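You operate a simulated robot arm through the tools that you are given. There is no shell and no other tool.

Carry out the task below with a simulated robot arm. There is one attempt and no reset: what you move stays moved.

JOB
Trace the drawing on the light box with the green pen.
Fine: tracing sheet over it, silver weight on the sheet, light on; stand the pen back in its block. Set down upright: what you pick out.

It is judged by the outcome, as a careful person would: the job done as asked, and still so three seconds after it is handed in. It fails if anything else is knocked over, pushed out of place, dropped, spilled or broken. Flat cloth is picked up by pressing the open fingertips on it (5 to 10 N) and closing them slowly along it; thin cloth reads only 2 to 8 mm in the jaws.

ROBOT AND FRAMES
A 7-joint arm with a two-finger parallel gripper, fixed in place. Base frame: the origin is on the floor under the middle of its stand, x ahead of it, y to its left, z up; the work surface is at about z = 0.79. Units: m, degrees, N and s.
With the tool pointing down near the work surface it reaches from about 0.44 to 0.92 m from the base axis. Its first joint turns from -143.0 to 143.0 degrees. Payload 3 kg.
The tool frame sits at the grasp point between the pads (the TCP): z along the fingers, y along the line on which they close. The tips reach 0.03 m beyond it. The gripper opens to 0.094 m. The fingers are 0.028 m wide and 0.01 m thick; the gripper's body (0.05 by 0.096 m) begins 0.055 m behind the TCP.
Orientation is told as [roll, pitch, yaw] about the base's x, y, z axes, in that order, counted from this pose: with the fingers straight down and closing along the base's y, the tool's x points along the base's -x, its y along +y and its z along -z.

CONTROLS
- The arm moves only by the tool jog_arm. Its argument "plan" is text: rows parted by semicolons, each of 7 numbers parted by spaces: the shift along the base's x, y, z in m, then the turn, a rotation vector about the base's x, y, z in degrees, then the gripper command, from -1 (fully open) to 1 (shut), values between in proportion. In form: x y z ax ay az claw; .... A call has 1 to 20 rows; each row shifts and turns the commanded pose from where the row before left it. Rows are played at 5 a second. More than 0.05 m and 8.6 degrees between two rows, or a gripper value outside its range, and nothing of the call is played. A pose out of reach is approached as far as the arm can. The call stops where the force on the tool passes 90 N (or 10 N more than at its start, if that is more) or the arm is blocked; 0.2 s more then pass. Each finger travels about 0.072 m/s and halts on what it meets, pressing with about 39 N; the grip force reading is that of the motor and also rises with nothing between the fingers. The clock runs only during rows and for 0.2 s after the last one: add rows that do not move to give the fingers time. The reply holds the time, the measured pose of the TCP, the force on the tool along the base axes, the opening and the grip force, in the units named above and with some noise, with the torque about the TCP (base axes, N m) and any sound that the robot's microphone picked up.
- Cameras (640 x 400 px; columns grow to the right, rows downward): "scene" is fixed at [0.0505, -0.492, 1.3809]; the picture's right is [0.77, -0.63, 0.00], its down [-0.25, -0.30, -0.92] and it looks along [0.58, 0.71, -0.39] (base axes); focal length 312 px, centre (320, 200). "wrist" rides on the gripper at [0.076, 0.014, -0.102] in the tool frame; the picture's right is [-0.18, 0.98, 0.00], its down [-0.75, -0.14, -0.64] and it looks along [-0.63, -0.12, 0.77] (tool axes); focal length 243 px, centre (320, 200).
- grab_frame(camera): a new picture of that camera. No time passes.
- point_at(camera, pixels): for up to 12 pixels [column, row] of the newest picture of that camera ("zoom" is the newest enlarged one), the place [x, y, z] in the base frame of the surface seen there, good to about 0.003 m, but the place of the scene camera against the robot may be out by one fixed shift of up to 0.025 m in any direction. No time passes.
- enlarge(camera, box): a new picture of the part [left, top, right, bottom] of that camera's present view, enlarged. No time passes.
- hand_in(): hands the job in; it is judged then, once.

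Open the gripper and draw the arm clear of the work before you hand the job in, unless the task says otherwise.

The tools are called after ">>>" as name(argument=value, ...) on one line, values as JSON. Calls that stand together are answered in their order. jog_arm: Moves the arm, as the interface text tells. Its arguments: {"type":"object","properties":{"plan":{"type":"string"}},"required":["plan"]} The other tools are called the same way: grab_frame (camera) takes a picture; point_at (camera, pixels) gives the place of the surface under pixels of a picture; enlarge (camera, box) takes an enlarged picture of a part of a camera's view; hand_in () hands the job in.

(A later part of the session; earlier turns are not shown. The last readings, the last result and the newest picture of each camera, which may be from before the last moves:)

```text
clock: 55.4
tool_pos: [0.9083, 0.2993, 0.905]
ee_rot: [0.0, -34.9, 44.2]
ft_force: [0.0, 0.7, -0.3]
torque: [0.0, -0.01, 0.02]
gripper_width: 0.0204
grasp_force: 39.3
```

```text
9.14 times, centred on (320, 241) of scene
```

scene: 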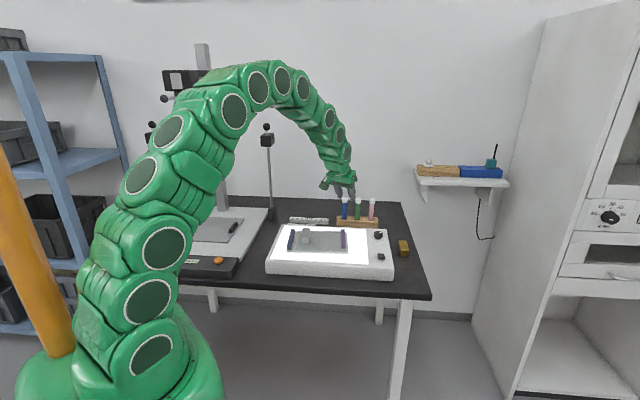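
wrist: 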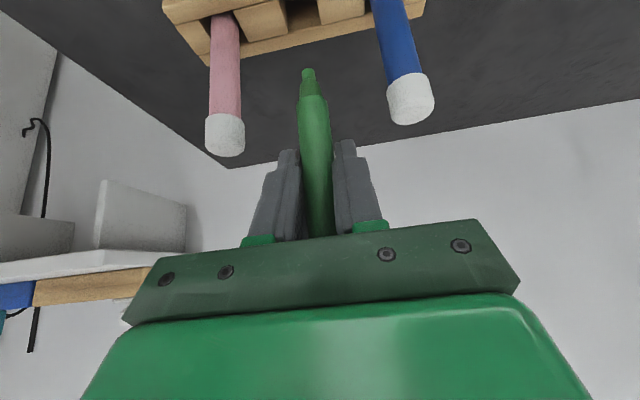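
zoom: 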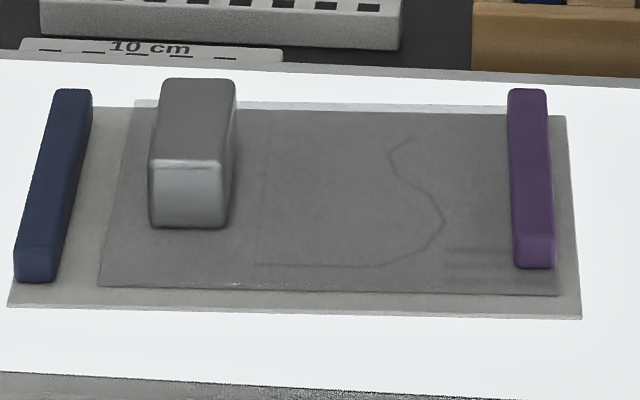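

The drawing hasn't moved (vertices project to the same pixels as before). I query the curve points repeatedly to average out noise.

>>> point_at(camera="zoom", pixels=[[257, 265], [375, 267], [423, 249], [443, 222], [428, 197], [398, 180], [388, 157], [412, 138], [315, 266], [400, 258], [434, 236], [437, 210]])

>>> point_at(camera="zoom", pixels=[[257, 265], [375, 267], [423, 249], [443, 222], [428, 197], [398, 180], [388, 157], [412, 138], [315, 266], [400, 258], [434, 236], [437, 210]])

>>> point_at(camera="zoom", pixels=[[257, 265], [375, 267], [423, 249], [443, 222], [428, 197], [398, 180], [388, 157], [412, 138], [315, 266], [400, 258], [434, 236], [437, 210]])

```text
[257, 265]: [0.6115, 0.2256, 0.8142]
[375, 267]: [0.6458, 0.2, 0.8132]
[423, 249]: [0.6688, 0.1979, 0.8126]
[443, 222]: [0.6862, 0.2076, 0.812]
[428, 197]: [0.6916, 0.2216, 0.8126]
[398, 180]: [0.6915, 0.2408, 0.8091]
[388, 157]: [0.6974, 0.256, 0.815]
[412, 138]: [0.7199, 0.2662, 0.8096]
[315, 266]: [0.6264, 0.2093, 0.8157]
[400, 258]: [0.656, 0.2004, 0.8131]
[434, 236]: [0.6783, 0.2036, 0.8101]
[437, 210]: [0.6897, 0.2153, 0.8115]
```

```text
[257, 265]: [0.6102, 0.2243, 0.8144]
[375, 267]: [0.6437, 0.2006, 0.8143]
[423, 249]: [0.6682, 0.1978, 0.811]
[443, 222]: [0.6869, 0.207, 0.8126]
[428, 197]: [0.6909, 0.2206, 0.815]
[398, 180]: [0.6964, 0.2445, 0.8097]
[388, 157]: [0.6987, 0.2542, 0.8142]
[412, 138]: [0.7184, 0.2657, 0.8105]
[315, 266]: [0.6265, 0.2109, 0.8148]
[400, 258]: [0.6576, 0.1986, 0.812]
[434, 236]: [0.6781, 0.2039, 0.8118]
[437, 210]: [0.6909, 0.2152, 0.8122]
```

```text
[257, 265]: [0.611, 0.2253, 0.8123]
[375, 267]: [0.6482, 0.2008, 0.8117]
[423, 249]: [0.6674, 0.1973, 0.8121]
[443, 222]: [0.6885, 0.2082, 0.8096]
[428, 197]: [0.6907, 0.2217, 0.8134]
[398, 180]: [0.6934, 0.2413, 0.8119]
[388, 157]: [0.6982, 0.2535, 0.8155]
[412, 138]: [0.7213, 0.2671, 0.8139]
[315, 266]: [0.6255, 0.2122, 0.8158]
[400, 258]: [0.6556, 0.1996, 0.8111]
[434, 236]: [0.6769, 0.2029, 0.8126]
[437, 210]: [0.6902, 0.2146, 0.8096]
```

Averaging gives vertices v1(.612,.2215) v2(.649,.193) v3(.670,.192) v4(.687,.200) v5(.696,.219) v6(.697,.237) v7(.706,.254) v8(.721,.259). I carry the pen up and over to hover near v4 at ~3 cm above the sheet for a visual check.

>>> jog_arm(plan="0 0 0.015 0 0 0 1; 0 0 0.015 0 0 0 1; -0.02 -0.0195 0 0 0 0 1; -0.03 -0.0165 0 0 0 0 1; -0.03 -0.0125 0 0 0 0 1; -0.036 -0.0125 0 0 0 0 1; -0.036 -0.0125 0 0 0 0 1; -0.036 -0.0125 -0.01 0 0 0 1; -0.0352 -0.0146 -0.01 0 0 0 1; 0 0 -0.01 0 0 0 1; 0 0 0 0 0 0 1")

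>>> grab_frame(camera="wrist")

>>> enlarge(camera="scene", box=[285, 200, 365, 260])

```text
clock: 57.8
tool_pos: [0.6827, 0.1982, 0.9045]
ee_rot: [0.0, -34.9, 44.2]
ft_force: [0.2, 0.6, 0.2]
torque: [-0.01, -0.05, 0.0]
gripper_width: 0.0204
grasp_force: 39.1
```

```text
taken
```

wrist: 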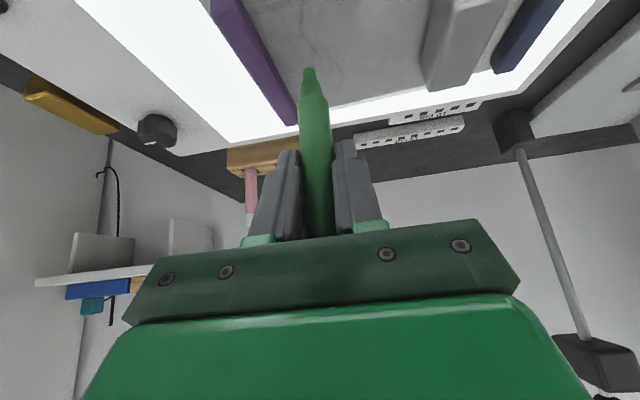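

```text
6.67 times, centred on (325, 230) of scene
```

zoom: 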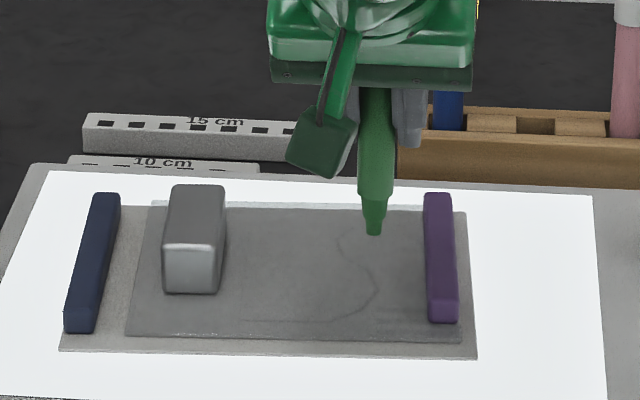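

I enlarge the wrist view near the nib to see the curve through the sheet.

>>> enlarge(camera="wrist", box=[230, 0, 430, 130])

>>> point_at(camera="wrist", pixels=[[309, 69], [309, 71], [309, 74], [309, 77], [312, 95], [314, 110], [316, 130], [318, 150]])

>>> point_at(camera="scene", pixels=[[331.2, 230], [331.2, 229], [331.2, 227], [331.3, 220], [331.3, 215]])

```text
3.08 times, centred on (330, 65) of wrist
```

zoom: 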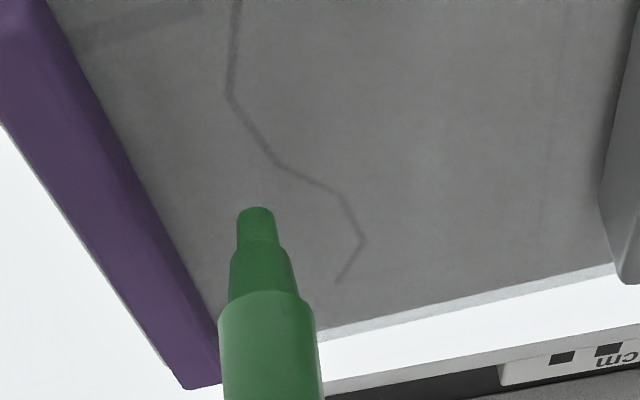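

```text
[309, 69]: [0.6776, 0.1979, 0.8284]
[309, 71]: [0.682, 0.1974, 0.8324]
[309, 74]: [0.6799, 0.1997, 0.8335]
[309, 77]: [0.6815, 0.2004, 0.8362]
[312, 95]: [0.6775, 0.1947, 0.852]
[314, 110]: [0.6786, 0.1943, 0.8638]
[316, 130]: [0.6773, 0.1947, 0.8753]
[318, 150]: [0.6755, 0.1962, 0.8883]
```

```text
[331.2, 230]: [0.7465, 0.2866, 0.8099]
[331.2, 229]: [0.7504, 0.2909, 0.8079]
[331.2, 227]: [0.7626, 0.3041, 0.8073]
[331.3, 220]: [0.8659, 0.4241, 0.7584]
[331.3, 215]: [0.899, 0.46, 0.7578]
```

The curve is clear here: v4 (230,95), v5 (277,163), v6 (340,193), v7 (363,241), v8 (338,281). I measure these several times.

>>> point_at(camera="zoom", pixels=[[230, 95], [277, 163], [340, 193], [363, 241], [338, 281], [235, 10], [254, 129], [308, 178], [352, 217], [351, 261], [256, 212], [256, 225]])

>>> point_at(camera="zoom", pixels=[[230, 95], [277, 163], [340, 193], [363, 241], [338, 281], [235, 10], [254, 129], [308, 178], [352, 217], [351, 261], [256, 212], [256, 225]])

>>> point_at(camera="zoom", pixels=[[230, 95], [277, 163], [340, 193], [363, 241], [338, 281], [235, 10], [254, 129], [308, 178], [352, 217], [351, 261], [256, 212], [256, 225]])

```text
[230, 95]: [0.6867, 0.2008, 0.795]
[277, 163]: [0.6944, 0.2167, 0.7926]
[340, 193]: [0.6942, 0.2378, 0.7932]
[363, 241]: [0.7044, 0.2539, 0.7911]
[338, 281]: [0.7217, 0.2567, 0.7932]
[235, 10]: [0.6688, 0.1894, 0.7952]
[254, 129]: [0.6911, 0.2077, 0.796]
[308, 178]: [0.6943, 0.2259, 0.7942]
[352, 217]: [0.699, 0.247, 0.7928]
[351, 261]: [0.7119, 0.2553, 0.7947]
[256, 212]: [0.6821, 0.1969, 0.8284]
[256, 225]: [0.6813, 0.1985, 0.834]
```

```text
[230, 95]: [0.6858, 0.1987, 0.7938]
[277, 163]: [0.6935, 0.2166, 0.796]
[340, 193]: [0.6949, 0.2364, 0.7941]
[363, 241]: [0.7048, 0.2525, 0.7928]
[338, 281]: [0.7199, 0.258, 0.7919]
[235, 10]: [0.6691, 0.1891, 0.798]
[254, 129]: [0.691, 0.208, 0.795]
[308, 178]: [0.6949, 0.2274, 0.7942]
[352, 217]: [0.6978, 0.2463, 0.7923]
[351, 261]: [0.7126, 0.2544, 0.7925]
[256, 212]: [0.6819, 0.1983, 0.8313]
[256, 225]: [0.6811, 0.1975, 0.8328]
```

```text
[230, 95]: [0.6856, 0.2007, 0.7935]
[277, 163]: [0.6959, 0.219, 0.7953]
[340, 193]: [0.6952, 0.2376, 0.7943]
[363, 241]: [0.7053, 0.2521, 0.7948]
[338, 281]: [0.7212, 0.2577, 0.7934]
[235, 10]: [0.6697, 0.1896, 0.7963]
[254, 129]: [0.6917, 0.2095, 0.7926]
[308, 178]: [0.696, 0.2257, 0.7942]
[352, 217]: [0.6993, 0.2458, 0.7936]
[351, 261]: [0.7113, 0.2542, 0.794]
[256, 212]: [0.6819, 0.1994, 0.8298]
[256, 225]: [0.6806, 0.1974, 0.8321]
```

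Nib is at TCP+(0.0015,0.002,-0.077); v4–v8 agree to ~1-2 mm with previous values. I shift back ~6 cm to view v1–v3 closely.

>>> jog_arm(plan="-0.022 -0.0205 0 0 0 0 1; -0.022 -0.0205 0 0 0 0 1; 0 0 0 0 0 0 1")

>>> enlarge(camera="wrist", box=[250, 0, 450, 130])

```text
clock: 58.6
tool_pos: [0.6391, 0.1577, 0.9045]
ee_rot: [0.0, -34.9, 44.2]
ft_force: [0.4, 0.6, -0.5]
torque: [-0.01, 0.01, 0.02]
gripper_width: 0.0204
grasp_force: 39.0
```

```text
3.08 times, centred on (350, 65) of wrist
```

zoom: 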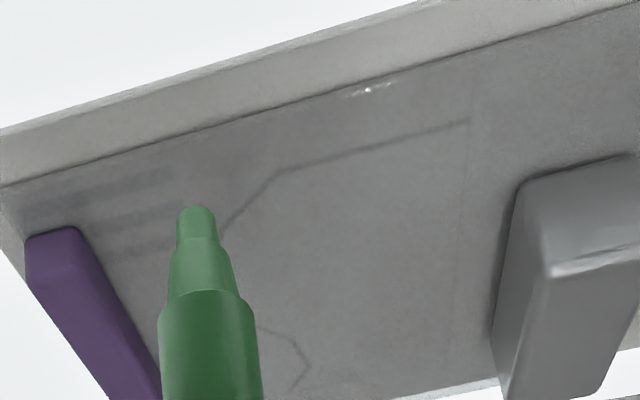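

v1 is at (470,121) and v2 at (278,172) here; v3 is hidden just behind the nib. I measure them.

>>> point_at(camera="zoom", pixels=[[470, 121], [278, 172], [374, 147], [250, 200], [226, 228], [422, 134], [326, 160], [305, 355], [290, 385], [275, 332]])

>>> point_at(camera="zoom", pixels=[[470, 121], [278, 172], [374, 147], [250, 200], [226, 228], [422, 134], [326, 160], [305, 355], [290, 385], [275, 332]])

>>> point_at(camera="zoom", pixels=[[470, 121], [278, 172], [374, 147], [250, 200], [226, 228], [422, 134], [326, 160], [305, 355], [290, 385], [275, 332]])

```text
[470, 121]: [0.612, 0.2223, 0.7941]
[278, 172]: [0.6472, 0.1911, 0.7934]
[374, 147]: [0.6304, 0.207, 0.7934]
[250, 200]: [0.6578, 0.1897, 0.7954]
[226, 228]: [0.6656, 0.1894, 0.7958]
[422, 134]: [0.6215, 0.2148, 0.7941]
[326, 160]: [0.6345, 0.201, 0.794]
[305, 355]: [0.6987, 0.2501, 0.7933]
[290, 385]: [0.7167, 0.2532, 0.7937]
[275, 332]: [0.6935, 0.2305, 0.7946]
```

```text
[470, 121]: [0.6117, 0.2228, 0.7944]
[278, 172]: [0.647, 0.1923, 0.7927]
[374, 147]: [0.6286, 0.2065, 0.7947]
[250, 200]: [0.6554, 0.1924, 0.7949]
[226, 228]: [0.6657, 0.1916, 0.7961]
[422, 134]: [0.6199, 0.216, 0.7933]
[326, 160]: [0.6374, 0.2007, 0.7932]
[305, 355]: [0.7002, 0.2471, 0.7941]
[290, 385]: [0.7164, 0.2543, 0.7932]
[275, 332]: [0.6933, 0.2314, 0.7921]
```

```text
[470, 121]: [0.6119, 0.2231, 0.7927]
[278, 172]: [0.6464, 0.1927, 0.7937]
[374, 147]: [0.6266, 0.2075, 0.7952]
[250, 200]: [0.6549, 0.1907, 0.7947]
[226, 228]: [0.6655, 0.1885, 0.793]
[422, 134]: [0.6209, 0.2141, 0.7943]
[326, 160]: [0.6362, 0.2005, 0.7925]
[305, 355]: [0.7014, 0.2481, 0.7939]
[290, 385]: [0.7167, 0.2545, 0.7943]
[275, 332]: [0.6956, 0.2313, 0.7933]
```

Final vertices: v1(.6123,.2227) v2(.648,.1929) v3(.6697,.1912) v4(.6868,.2006) v5(.6956,.2186) v6(.6962,.2376) v7(.706,.2541) v8(.7214,.2588). I bring the nib over v1 and descend to ~1 cm above the sheet for a visual check.

>>> jog_arm(plan="-0.0142 0.0315 0 0 0 0 1; -0.0142 0.0315 0 0 0 0 1; 0 0 -0.012 0 0 0 1; 0 0 -0.012 0 0 0 1; 0 0 0 0 0 0 1")

>>> enlarge(camera="wrist", box=[250, 0, 450, 130])

>>> enlarge(camera="scene", box=[285, 215, 355, 260])

```text
clock: 59.8
tool_pos: [0.6115, 0.2203, 0.8804]
ee_rot: [0.1, -35.0, 44.2]
ft_force: [0.0, 0.4, -0.9]
torque: [0.01, -0.02, -0.02]
gripper_width: 0.0202
grasp_force: 38.7
```

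```text
3.08 times, centred on (350, 65) of wrist
```

zoom: 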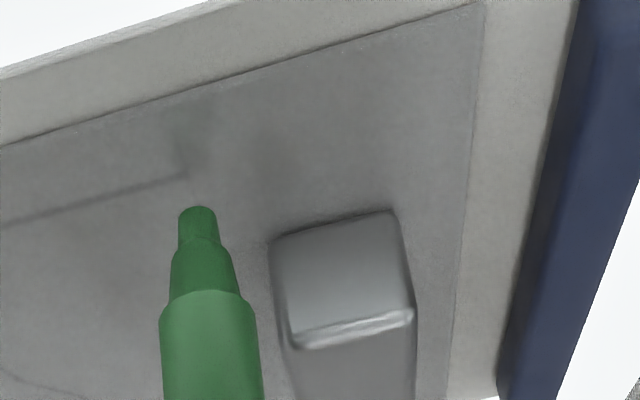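

```text
8.89 times, centred on (320, 238) of scene
```

zoom: 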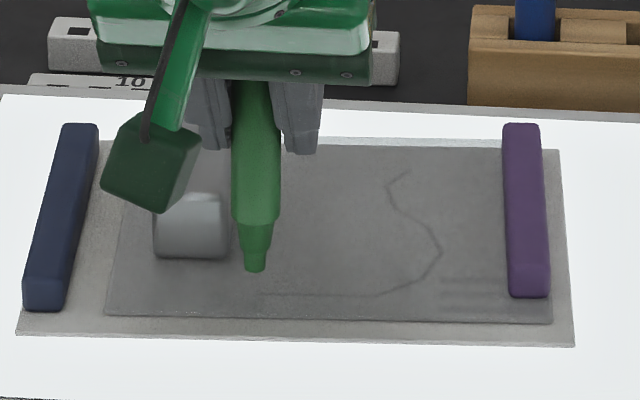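

Scene and wrist both show the nib projecting within 1–3 mm of v1. I lower 5 mm more to judge better.

>>> jog_arm(plan="0 0 -0.003 0 0 0 1; 0 0 -0.0025 0 0 0 1; 0 0 0 0 0 0 1")

>>> enlarge(camera="wrist", box=[260, 20, 360, 90])

>>> enlarge(camera="scene", box=[300, 235, 340, 258])

```text
clock: 60.6
tool_pos: [0.6118, 0.2195, 0.8751]
ee_rot: [0.0, -35.0, 44.2]
ft_force: [-0.9, -0.9, -0.4]
torque: [0.02, 0.02, 0.01]
gripper_width: 0.0203
grasp_force: 39.1
```

```text
5.71 times, centred on (310, 55) of wrist
```

zoom: 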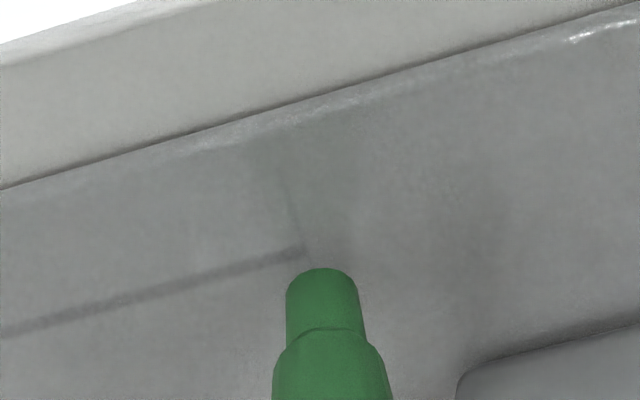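

```text
16.00 times, centred on (320, 246) of scene
```

zoom: 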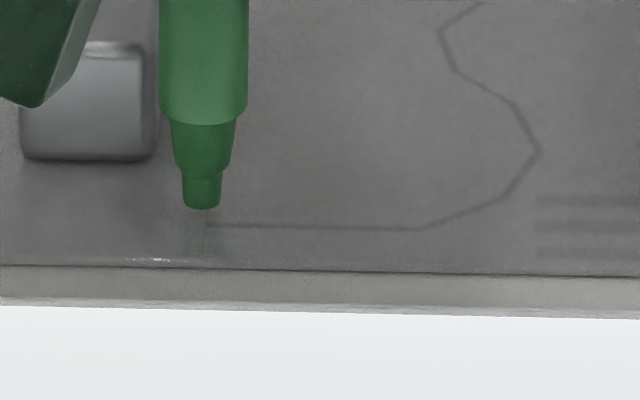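

Nib is within ~2 mm of v1; both views suggest a shift of about (+0.0008,−0.0018). I do a dry check at v4 with the nib hovering ~4 mm up.

>>> jog_arm(plan="0.0008 -0.0018 0.002 0 0 0 1; 0.0249 -0.0074 0 0 0 0 1; 0.0249 -0.0074 0 0 0 0 1; 0.0247 -0.0073 -0.001 0 0 0 1; 0 0 0 0 0 0 1")

>>> enlarge(camera="wrist", box=[260, 20, 360, 90])

>>> enlarge(camera="scene", box=[310, 230, 350, 253])

```text
clock: 61.8
tool_pos: [0.6865, 0.1966, 0.877]
ee_rot: [0.1, -35.0, 44.2]
ft_force: [0.3, 0.3, 0.1]
torque: [-0.03, 0.04, 0.02]
gripper_width: 0.0201
grasp_force: 39.0
```

```text
5.71 times, centred on (310, 55) of wrist
```

zoom: 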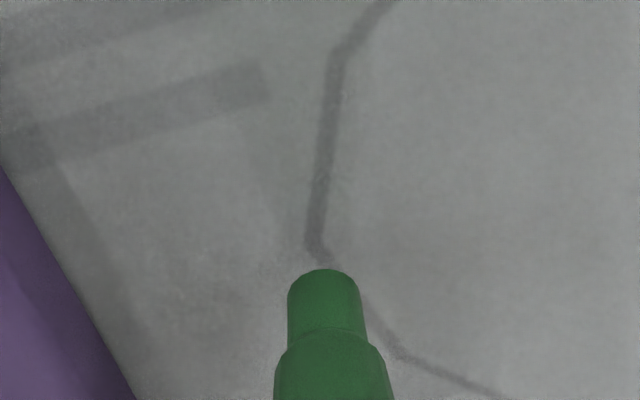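

```text
16.00 times, centred on (330, 242) of scene
```

zoom: 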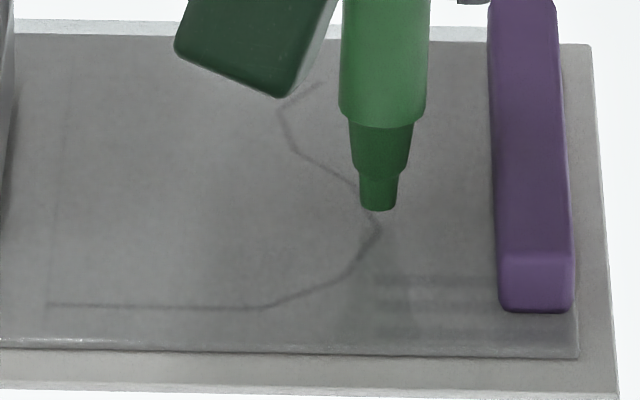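

At v4 both views agree to within ~1 mm. I check v8 likewise.

>>> jog_arm(plan="0.0115 0.0194 0.001 0 0 0 1; 0.0115 0.0194 0 0 0 0 1; 0.0116 0.0194 -0.001 0 0 0 1; 0 0 0 0 0 0 1")

>>> enlarge(camera="wrist", box=[260, 20, 360, 90])

>>> enlarge(camera="scene", box=[310, 222, 350, 245])

```text
clock: 62.8
tool_pos: [0.7212, 0.2552, 0.8773]
ee_rot: [0.0, -35.0, 44.2]
ft_force: [-0.1, -0.2, -0.8]
torque: [0.0, -0.01, 0.01]
gripper_width: 0.0204
grasp_force: 38.7
```

```text
5.71 times, centred on (310, 55) of wrist
```

zoom: 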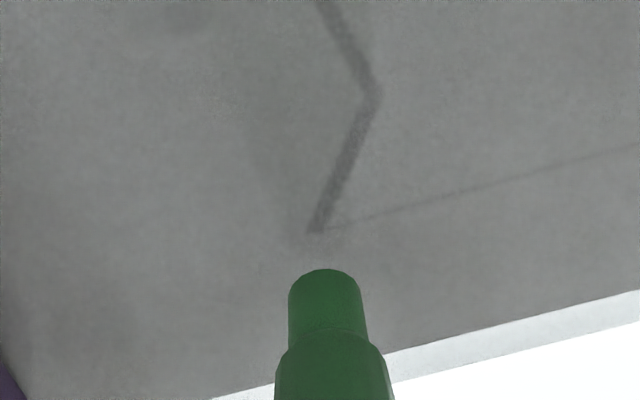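

```text
16.00 times, centred on (330, 234) of scene
```

zoom: 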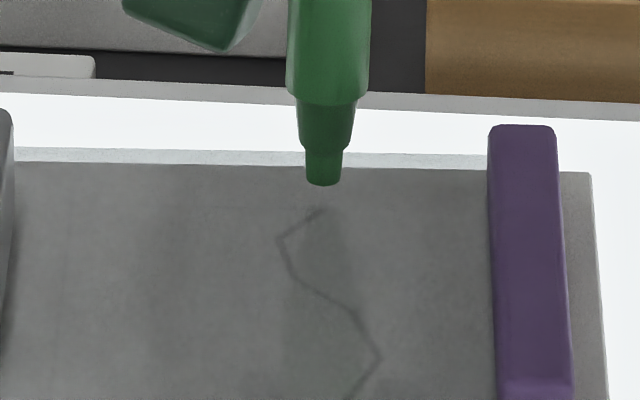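

At v8 the nib looks ~2–3 mm too far forward. I check v6 as well.

>>> jog_arm(plan="-0.0126 -0.0106 0 0 0 0 1; -0.0126 -0.0106 0 0 0 0 1; 0 0 0 0 0 0 1")

>>> enlarge(camera="wrist", box=[260, 20, 360, 90])

>>> enlarge(camera="scene", box=[310, 225, 350, 248])

```text
clock: 63.6
tool_pos: [0.6948, 0.2341, 0.8777]
ee_rot: [0.1, -35.0, 44.3]
ft_force: [0.4, -0.6, -0.1]
torque: [0.0, -0.05, 0.01]
gripper_width: 0.0202
grasp_force: 39.3
```

```text
5.71 times, centred on (310, 55) of wrist
```

zoom: 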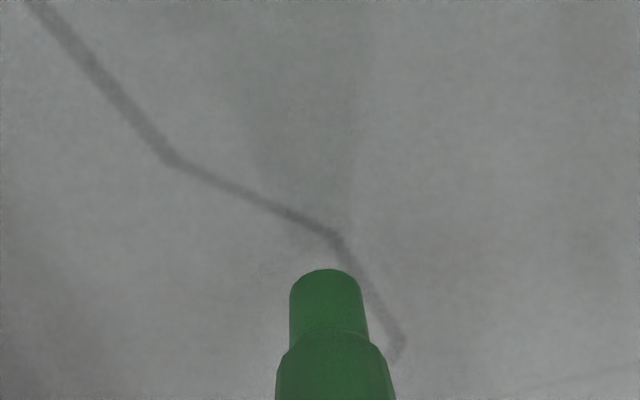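

```text
16.00 times, centred on (330, 236) of scene
```

zoom: 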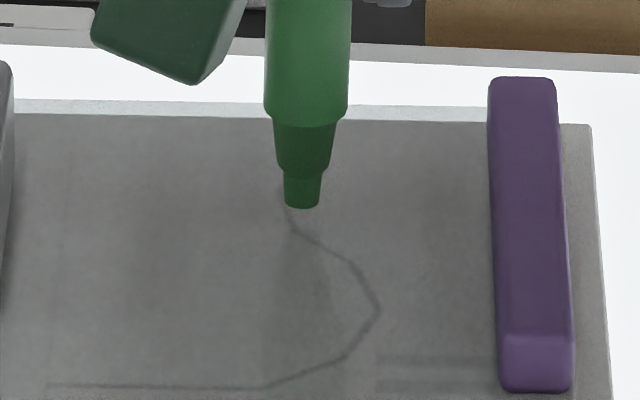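

v6 needs about (−0.003, 0). I update v5–v8: v4(.6863,.2001) v5(.6953,.2182) v6(.6932,.2373) v7(.703,.2537) v8(.7193,.2567). I return above v1 and lower gently toward contact.

>>> jog_arm(plan="-0.028 -0.005 0 0 0 0 1; -0.028 -0.005 0 0 0 0 1; -0.0279 -0.0049 0 0 0 0 1; 0 0 -0.002 0 0 0 1; 0 0 -0.001 0 0 0 1; 0 0 0 0 0 0 1")

>>> enlarge(camera="wrist", box=[260, 20, 360, 90])

>>> enlarge(camera="scene", box=[300, 235, 340, 258])

```text
clock: 65.0
tool_pos: [0.6123, 0.2182, 0.8733]
ee_rot: [0.0, -35.0, 44.2]
ft_force: [0.4, 0.0, -1.1]
torque: [0.0, -0.04, -0.01]
gripper_width: 0.0202
grasp_force: 39.2
```

```text
5.71 times, centred on (310, 55) of wrist
```

zoom: 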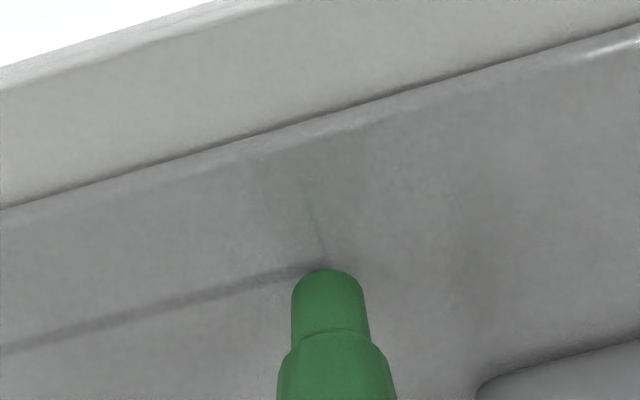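

```text
16.00 times, centred on (320, 246) of scene
```

zoom: 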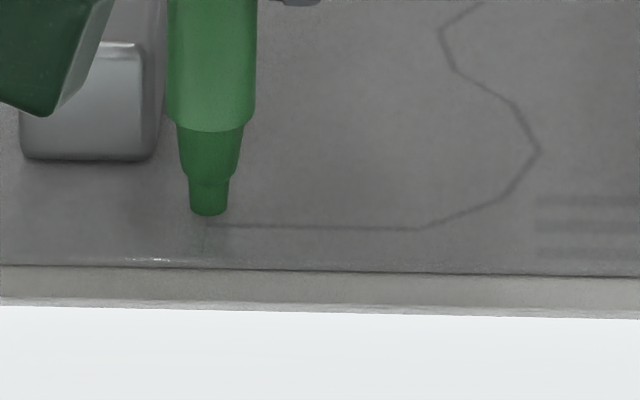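

Nib is right over v1 in both views. I lower in ~0.7 mm steps to contact.

>>> jog_arm(plan="0 0 -0.0007 0 0 0 1; 0 0 -0.0005 0 0 0 1; 0 0 0 0 0 0 1")

```text
clock: 65.8
tool_pos: [0.6128, 0.2186, 0.8732]
ee_rot: [0.0, -35.0, 44.1]
ft_force: [-0.7, -1.0, 0.5]
torque: [-0.04, 0.01, 0.01]
gripper_width: 0.0208
grasp_force: 39.2
```

>>> jog_arm(plan="0 0 -0.0006 0 0 0 1; 0 0 0 0 0 0 1")

```text
clock: 66.4
tool_pos: [0.6118, 0.2187, 0.8724]
ee_rot: [0.0, -35.0, 44.2]
ft_force: [0.8, -0.3, 5.4]
torque: [0.03, -0.06, -0.02]
gripper_width: 0.0205
grasp_force: 39.4
```

Contact at ~5 N. I draw the first segment v1→v2 slowly and check.

>>> jog_arm(plan="0.00595 -0.00497 0 0 0 0 1; 0.00595 -0.00497 0 0 0 0 1; 0.00595 -0.00497 0 0 0 0 1; 0 0 0 0 0 0 1")

>>> enlarge(camera="wrist", box=[260, 20, 360, 90])

>>> enlarge(camera="scene", box=[300, 235, 340, 258])

```text
clock: 67.4
tool_pos: [0.6288, 0.2036, 0.8717]
ee_rot: [0.0, -34.9, 44.2]
ft_force: [-1.4, 0.0, 5.6]
torque: [0.06, 0.11, 0.0]
gripper_width: 0.0208
grasp_force: 39.2
```

```text
5.71 times, centred on (310, 55) of wrist
```

zoom: 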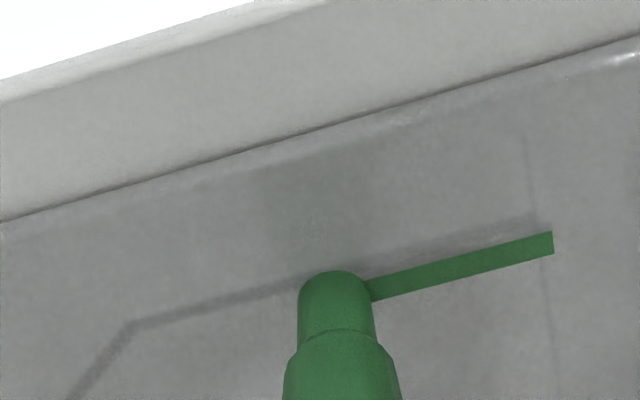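

```text
16.00 times, centred on (320, 246) of scene
```

zoom: 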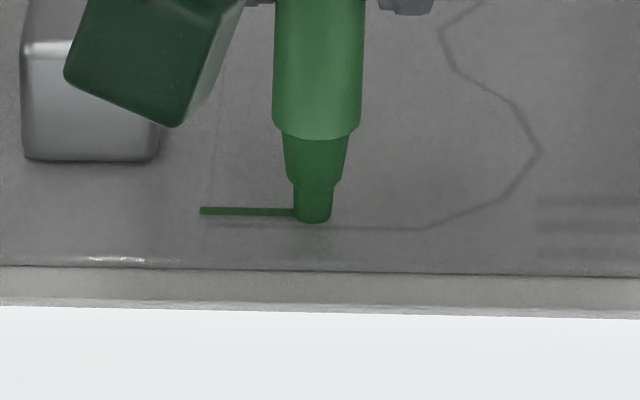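

Ink is flowing along the line. To judge parallax I need the sheet's thickness: I compare heights of uncovered paper and sheet top in this view.

>>> point_at(camera="zoom", pixels=[[100, 285], [300, 290], [500, 290], [60, 275], [400, 295], [200, 283], [350, 245], [450, 180], [400, 120], [560, 240], [250, 180], [240, 211]])

>>> enlarge(camera="wrist", box=[260, 20, 360, 90])

>>> point_at(camera="zoom", pixels=[[100, 150], [250, 110], [400, 60], [180, 130], [330, 80], [470, 40], [100, 250], [250, 220], [400, 180], [540, 120], [550, 300], [180, 230]])

>>> point_at(camera="zoom", pixels=[[100, 150], [250, 110], [400, 60], [180, 130], [330, 80], [470, 40], [100, 250], [250, 220], [400, 180], [540, 120], [550, 300], [180, 230]])

>>> point_at(camera="zoom", pixels=[[540, 243], [500, 253], [450, 265], [400, 279], [535, 219], [500, 229], [450, 241], [400, 254], [130, 327], [230, 301], [180, 313], [280, 288]])

>>> point_at(camera="zoom", pixels=[[540, 243], [500, 253], [450, 265], [400, 279], [535, 219], [500, 229], [450, 241], [400, 254], [130, 327], [230, 301], [180, 313], [280, 288]])

```text
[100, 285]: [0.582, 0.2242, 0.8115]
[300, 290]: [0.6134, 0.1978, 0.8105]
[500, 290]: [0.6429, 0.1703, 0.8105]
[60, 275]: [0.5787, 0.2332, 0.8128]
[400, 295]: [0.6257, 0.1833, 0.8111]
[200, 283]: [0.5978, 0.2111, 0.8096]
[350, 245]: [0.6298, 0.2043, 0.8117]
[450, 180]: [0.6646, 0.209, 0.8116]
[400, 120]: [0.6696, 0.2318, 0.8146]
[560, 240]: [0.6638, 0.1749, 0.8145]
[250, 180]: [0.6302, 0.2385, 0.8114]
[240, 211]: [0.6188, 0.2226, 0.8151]
```

```text
5.71 times, centred on (310, 55) of wrist
```

zoom: 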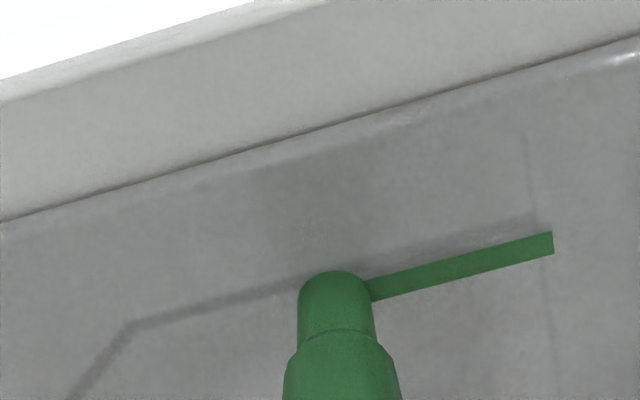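

```text
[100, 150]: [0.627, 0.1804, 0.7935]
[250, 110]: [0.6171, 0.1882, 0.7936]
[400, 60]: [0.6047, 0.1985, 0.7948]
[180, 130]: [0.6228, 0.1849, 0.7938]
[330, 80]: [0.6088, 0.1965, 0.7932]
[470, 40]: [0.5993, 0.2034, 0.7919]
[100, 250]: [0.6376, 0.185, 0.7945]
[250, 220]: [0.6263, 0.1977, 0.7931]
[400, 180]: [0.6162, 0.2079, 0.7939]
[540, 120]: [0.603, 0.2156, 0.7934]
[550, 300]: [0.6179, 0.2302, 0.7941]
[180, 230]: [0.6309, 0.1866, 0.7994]
```

```text
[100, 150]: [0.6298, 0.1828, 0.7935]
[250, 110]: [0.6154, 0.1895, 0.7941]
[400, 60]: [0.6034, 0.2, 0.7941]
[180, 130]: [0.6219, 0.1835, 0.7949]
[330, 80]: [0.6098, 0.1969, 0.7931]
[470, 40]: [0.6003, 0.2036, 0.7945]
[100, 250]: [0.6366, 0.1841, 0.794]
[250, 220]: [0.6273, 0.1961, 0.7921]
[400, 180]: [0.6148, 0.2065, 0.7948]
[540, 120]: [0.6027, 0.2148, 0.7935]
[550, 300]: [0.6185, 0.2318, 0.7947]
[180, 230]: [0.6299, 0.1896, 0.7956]
```

```text
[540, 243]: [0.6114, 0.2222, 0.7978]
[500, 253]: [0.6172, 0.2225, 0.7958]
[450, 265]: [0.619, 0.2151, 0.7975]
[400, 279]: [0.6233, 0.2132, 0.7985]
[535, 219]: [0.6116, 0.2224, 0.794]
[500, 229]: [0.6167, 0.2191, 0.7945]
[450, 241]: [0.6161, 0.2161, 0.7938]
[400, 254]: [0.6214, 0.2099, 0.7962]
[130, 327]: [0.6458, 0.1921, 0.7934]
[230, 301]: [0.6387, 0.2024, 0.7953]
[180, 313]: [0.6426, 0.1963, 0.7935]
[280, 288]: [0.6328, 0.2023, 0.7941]
```

```text
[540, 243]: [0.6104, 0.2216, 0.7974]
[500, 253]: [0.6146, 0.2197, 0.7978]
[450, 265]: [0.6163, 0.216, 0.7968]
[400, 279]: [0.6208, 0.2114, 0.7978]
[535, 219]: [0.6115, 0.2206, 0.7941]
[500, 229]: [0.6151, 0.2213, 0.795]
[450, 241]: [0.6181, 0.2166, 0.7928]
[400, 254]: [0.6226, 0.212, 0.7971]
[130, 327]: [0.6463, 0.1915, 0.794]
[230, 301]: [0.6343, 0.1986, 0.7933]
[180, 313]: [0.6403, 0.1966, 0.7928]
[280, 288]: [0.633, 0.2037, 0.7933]
```

Key finding: through the sheet, point_at returns the paper itself (z 0.794) while ink lies at z 0.7975; ink and line xy agree within ~1 mm, so the trace is accurate. I continue to v2.

>>> jog_arm(plan="0.00595 -0.00497 0 0 0 0 1; 0.00595 -0.00497 0 0 0 0 1; 0.00595 -0.00497 0 0 0 0 1; 0 0 0 0 0 0 1")

>>> enlarge(camera="wrist", box=[260, 20, 360, 90])

>>> enlarge(camera="scene", box=[300, 235, 340, 258])

```text
clock: 68.4
tool_pos: [0.6473, 0.1882, 0.8731]
ee_rot: [-0.1, -35.0, 44.2]
ft_force: [1.8, 0.6, 3.6]
torque: [0.04, -0.07, 0.01]
gripper_width: 0.0208
grasp_force: 39.0
```

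```text
5.71 times, centred on (310, 55) of wrist
```

zoom: 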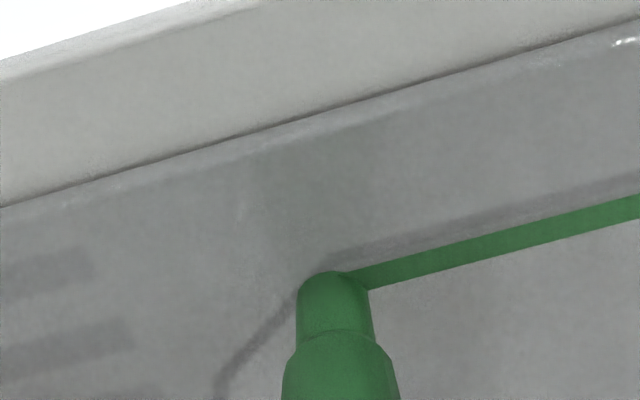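

```text
16.00 times, centred on (320, 246) of scene
```

zoom: 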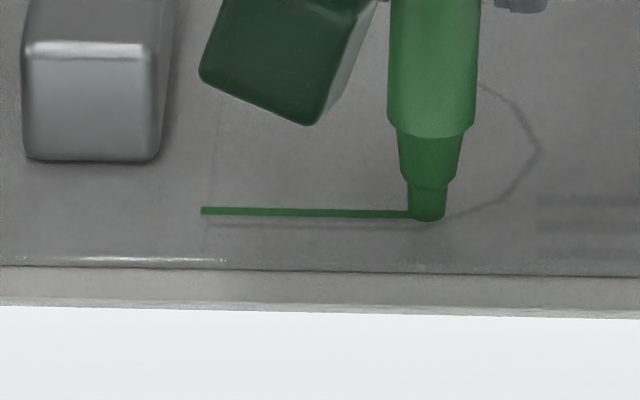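

Nib sits at v2 (about 1 mm past). I continue to v3 with delta (0.0205,−0.0021).

>>> jog_arm(plan="0.0068 -0.0007 0 0 0 0 1; 0.0068 -0.0007 0 0 0 0 1; 0.0069 -0.0007 0 0 0 0 1; 0 0 0 0 0 0 1")

>>> enlarge(camera="wrist", box=[260, 20, 360, 90])

>>> enlarge(camera="scene", box=[310, 230, 350, 253])

```text
clock: 69.4
tool_pos: [0.6686, 0.1859, 0.8718]
ee_rot: [0.0, -34.9, 44.1]
ft_force: [-1.7, 0.8, 11.6]
torque: [0.04, 0.12, -0.01]
gripper_width: 0.0211
grasp_force: 38.5
```

```text
5.71 times, centred on (310, 55) of wrist
```

zoom: 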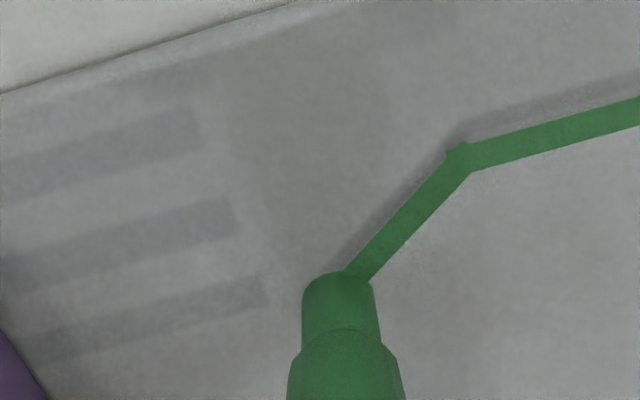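

```text
16.00 times, centred on (330, 242) of scene
```

zoom: 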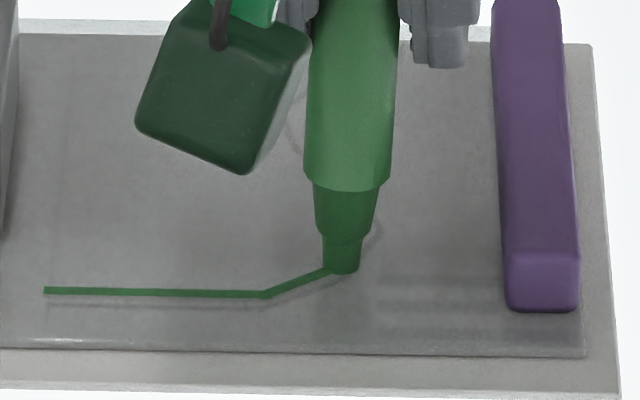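

Ink follows the line; force rose to 11.6 N, so I ease 0.2 mm up while drawing v3→v4 by (0.0187,0.0100).

>>> jog_arm(plan="0.0062 0.0033 0.0002 0 0 0 1; 0.0062 0.0033 0 0 0 0 1; 0.0063 0.0034 0 0 0 0 1; 0 0 0 0 0 0 1")

>>> enlarge(camera="wrist", box=[260, 20, 360, 90])

>>> enlarge(camera="scene", box=[310, 230, 350, 253])

```text
clock: 70.4
tool_pos: [0.6869, 0.1967, 0.8715]
ee_rot: [0.1, -35.0, 44.2]
ft_force: [-0.3, 1.4, 5.4]
torque: [0.08, 0.07, 0.0]
gripper_width: 0.0208
grasp_force: 39.2
```

```text
5.71 times, centred on (310, 55) of wrist
```

zoom: 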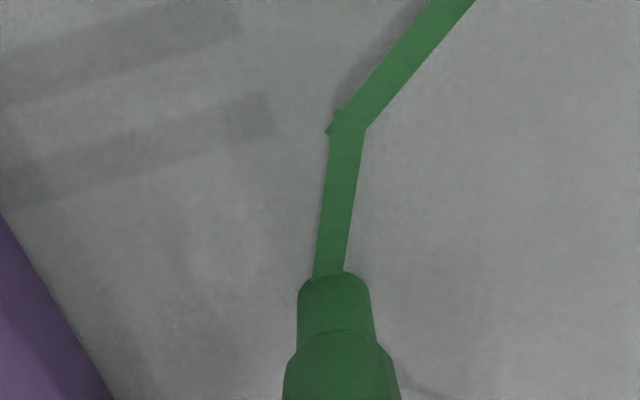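

```text
16.00 times, centred on (330, 242) of scene
```

zoom: 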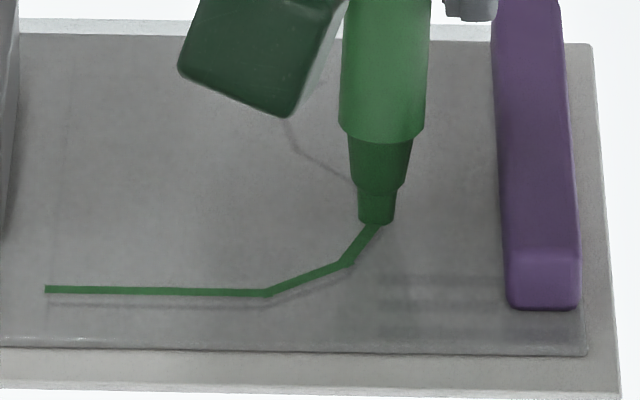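

On line at v4 with 5.4 N. I draw v4→v5 by (0.0078,0.0171).

>>> jog_arm(plan="0.0026 0.0057 0 0 0 0 1; 0.0026 0.0057 0 0 0 0 1; 0.0026 0.0057 0 0 0 0 1; 0 0 0 0 0 0 1")

>>> enlarge(camera="wrist", box=[260, 20, 360, 90])

>>> enlarge(camera="scene", box=[310, 225, 350, 248])

```text
clock: 71.4
tool_pos: [0.695, 0.2125, 0.8722]
ee_rot: [0.0, -35.0, 44.2]
ft_force: [0.8, 0.2, 3.1]
torque: [0.01, -0.07, 0.0]
gripper_width: 0.0209
grasp_force: 39.7
```

```text
5.71 times, centred on (310, 55) of wrist
```

zoom: 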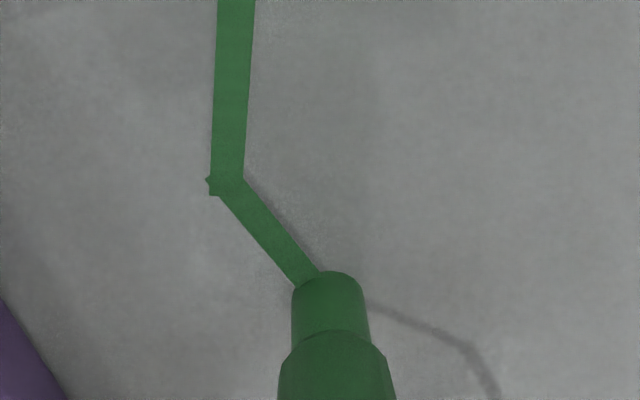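

```text
16.00 times, centred on (330, 236) of scene
```

zoom: 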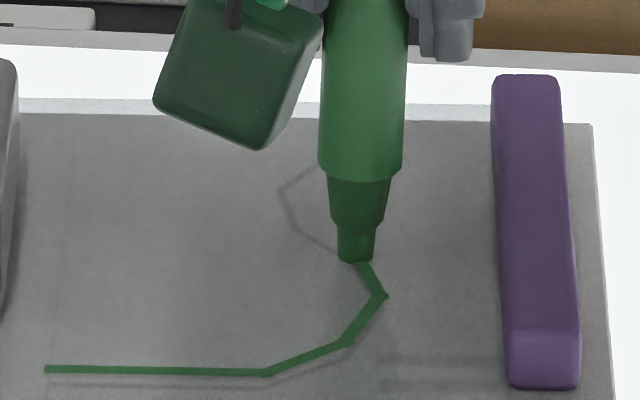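

Ink on the line. I draw v5→v6 by (−0.0009,0.0196).

>>> jog_arm(plan="-0.0003 0.0065 0 0 0 0 1; -0.0003 0.0065 0 0 0 0 1; -0.0003 0.0066 0 0 0 0 1; 0 0 0 0 0 0 1")

>>> enlarge(camera="wrist", box=[260, 20, 360, 90])

>>> enlarge(camera="scene", box=[310, 225, 350, 248])

```text
clock: 72.4
tool_pos: [0.6933, 0.2326, 0.8722]
ee_rot: [0.0, -35.0, 44.2]
ft_force: [1.1, 0.4, 6.4]
torque: [0.02, -0.04, -0.03]
gripper_width: 0.0206
grasp_force: 39.2
```

```text
5.71 times, centred on (310, 55) of wrist
```

zoom: 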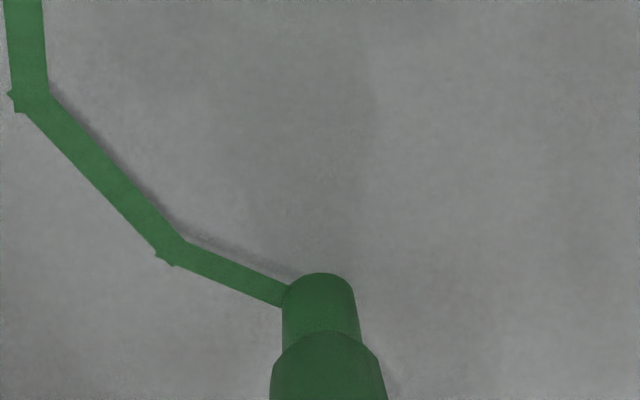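

```text
16.00 times, centred on (330, 236) of scene
```

zoom: 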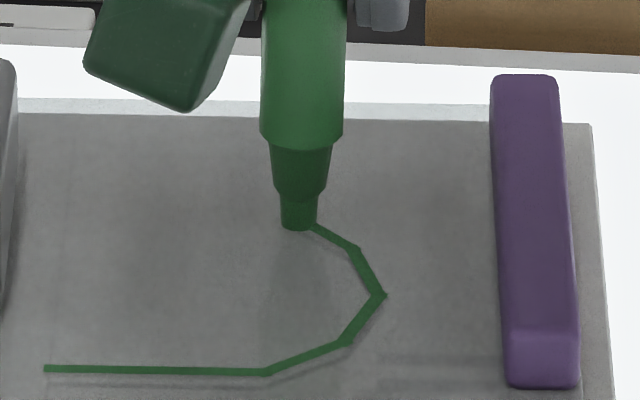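

At v6. Estimates of v7 vary by a few mm, so I draw 3/4 of the way first and check.

>>> jog_arm(plan="0.0027 0.0053 0 0 0 0 1; 0.0027 0.0053 0 0 0 0 1; 0 0 0 0 0 0 1")

>>> enlarge(camera="wrist", box=[260, 20, 360, 90])

>>> enlarge(camera="scene", box=[310, 222, 350, 245])

```text
clock: 73.2
tool_pos: [0.6985, 0.2433, 0.872]
ee_rot: [0.0, -35.0, 44.2]
ft_force: [0.0, -0.8, 8.4]
torque: [-0.03, -0.04, -0.04]
gripper_width: 0.021
grasp_force: 39.0
```

```text
5.71 times, centred on (310, 55) of wrist
```

zoom: 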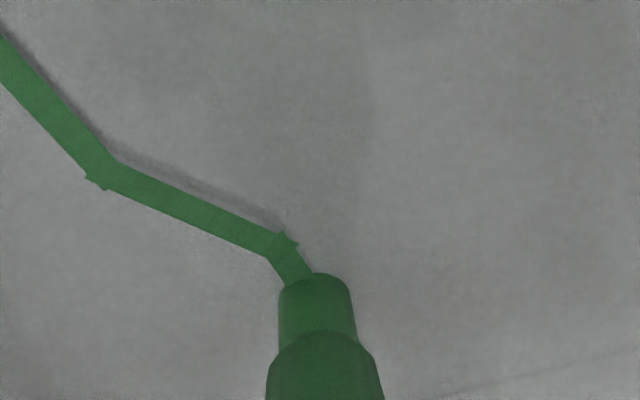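

```text
16.00 times, centred on (330, 234) of scene
```

zoom: 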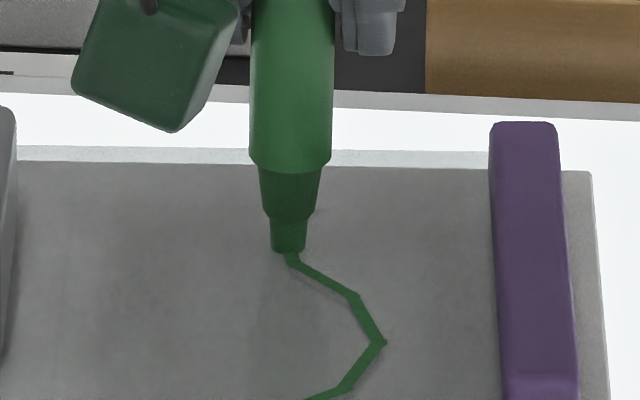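

About 7 mm remain to v7; I draw (0.0030,0.0066).

>>> jog_arm(plan="0.0015 0.0033 0 0 0 0 1; 0.0015 0.0033 0 0 0 0 1; 0 0 0 0 0 0 1")

>>> enlarge(camera="wrist", box=[260, 20, 360, 90])

>>> enlarge(camera="scene", box=[310, 222, 350, 245])

```text
clock: 74.0
tool_pos: [0.7023, 0.2497, 0.8724]
ee_rot: [0.0, -35.0, 44.2]
ft_force: [0.4, -0.7, 12.0]
torque: [-0.06, 0.05, 0.01]
gripper_width: 0.0206
grasp_force: 38.9
```

```text
5.71 times, centred on (310, 55) of wrist
```

zoom: 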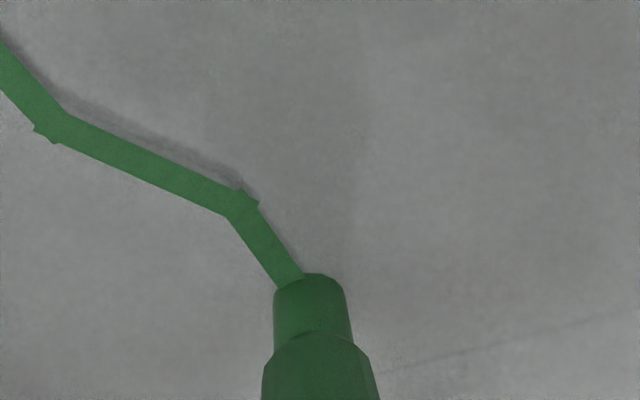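

```text
16.00 times, centred on (330, 234) of scene
```

zoom: 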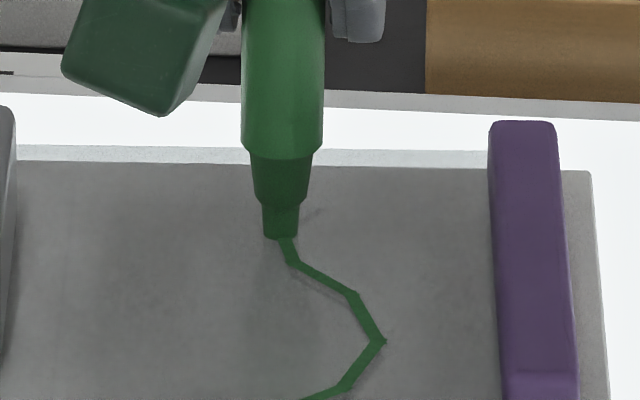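

Nearly at v7 (about 3 mm left). I finish it, ease 0.2 mm, and draw most of v7→v8.

>>> jog_arm(plan="0.0013 0.0025 0.0002 0 0 0 1; 0.005 0.001 0 0 0 0 1; 0.005 0.001 0 0 0 0 1; 0 0 0 0 0 0 1")

>>> enlarge(camera="wrist", box=[260, 20, 360, 90])

>>> enlarge(camera="scene", box=[310, 222, 350, 245])

```text
clock: 75.0
tool_pos: [0.7147, 0.2559, 0.8727]
ee_rot: [0.0, -35.0, 44.3]
ft_force: [0.2, 0.2, 4.0]
torque: [0.02, 0.03, -0.02]
gripper_width: 0.0209
grasp_force: 39.4
```

```text
5.71 times, centred on (310, 55) of wrist
```

zoom: 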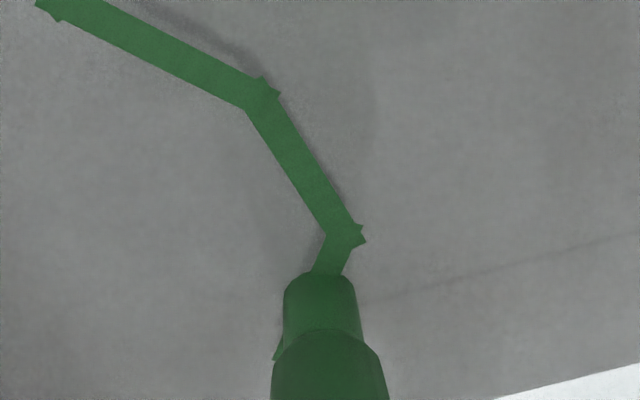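

```text
16.00 times, centred on (330, 234) of scene
```

zoom: 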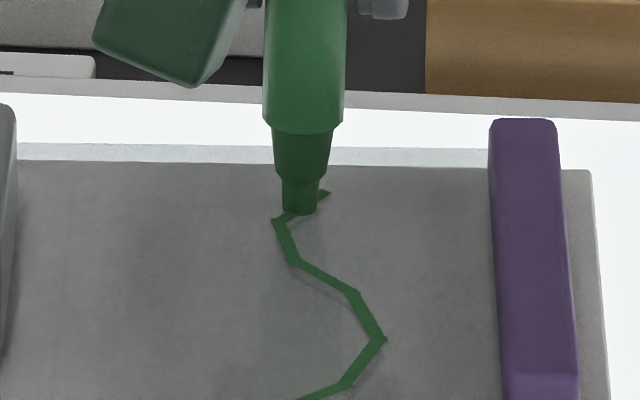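

A bit of ink shows beyond the nib near v8 at scene (328,192). I zoom in to understand before moving.

>>> enlarge(camera="scene", box=[320, 226, 340, 240])

>>> enlarge(camera="wrist", box=[285, 45, 345, 85])

```text
16.00 times, centred on (330, 233) of scene
```

zoom: 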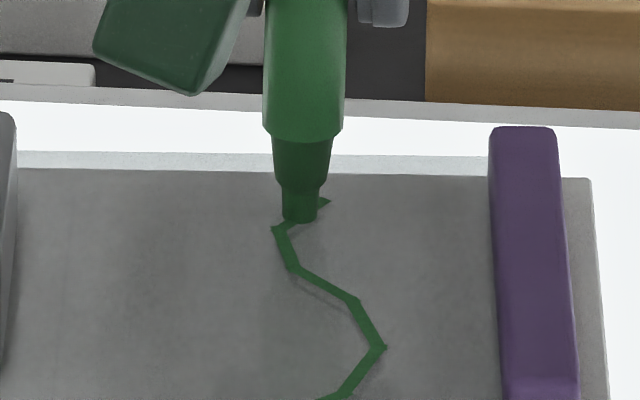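

```text
10.00 times, centred on (315, 65) of wrist
```

zoom: 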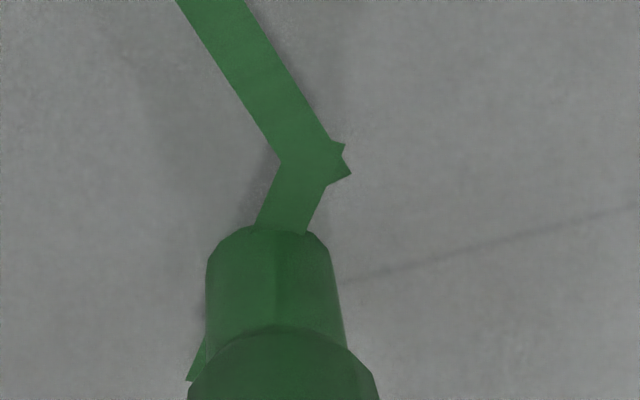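

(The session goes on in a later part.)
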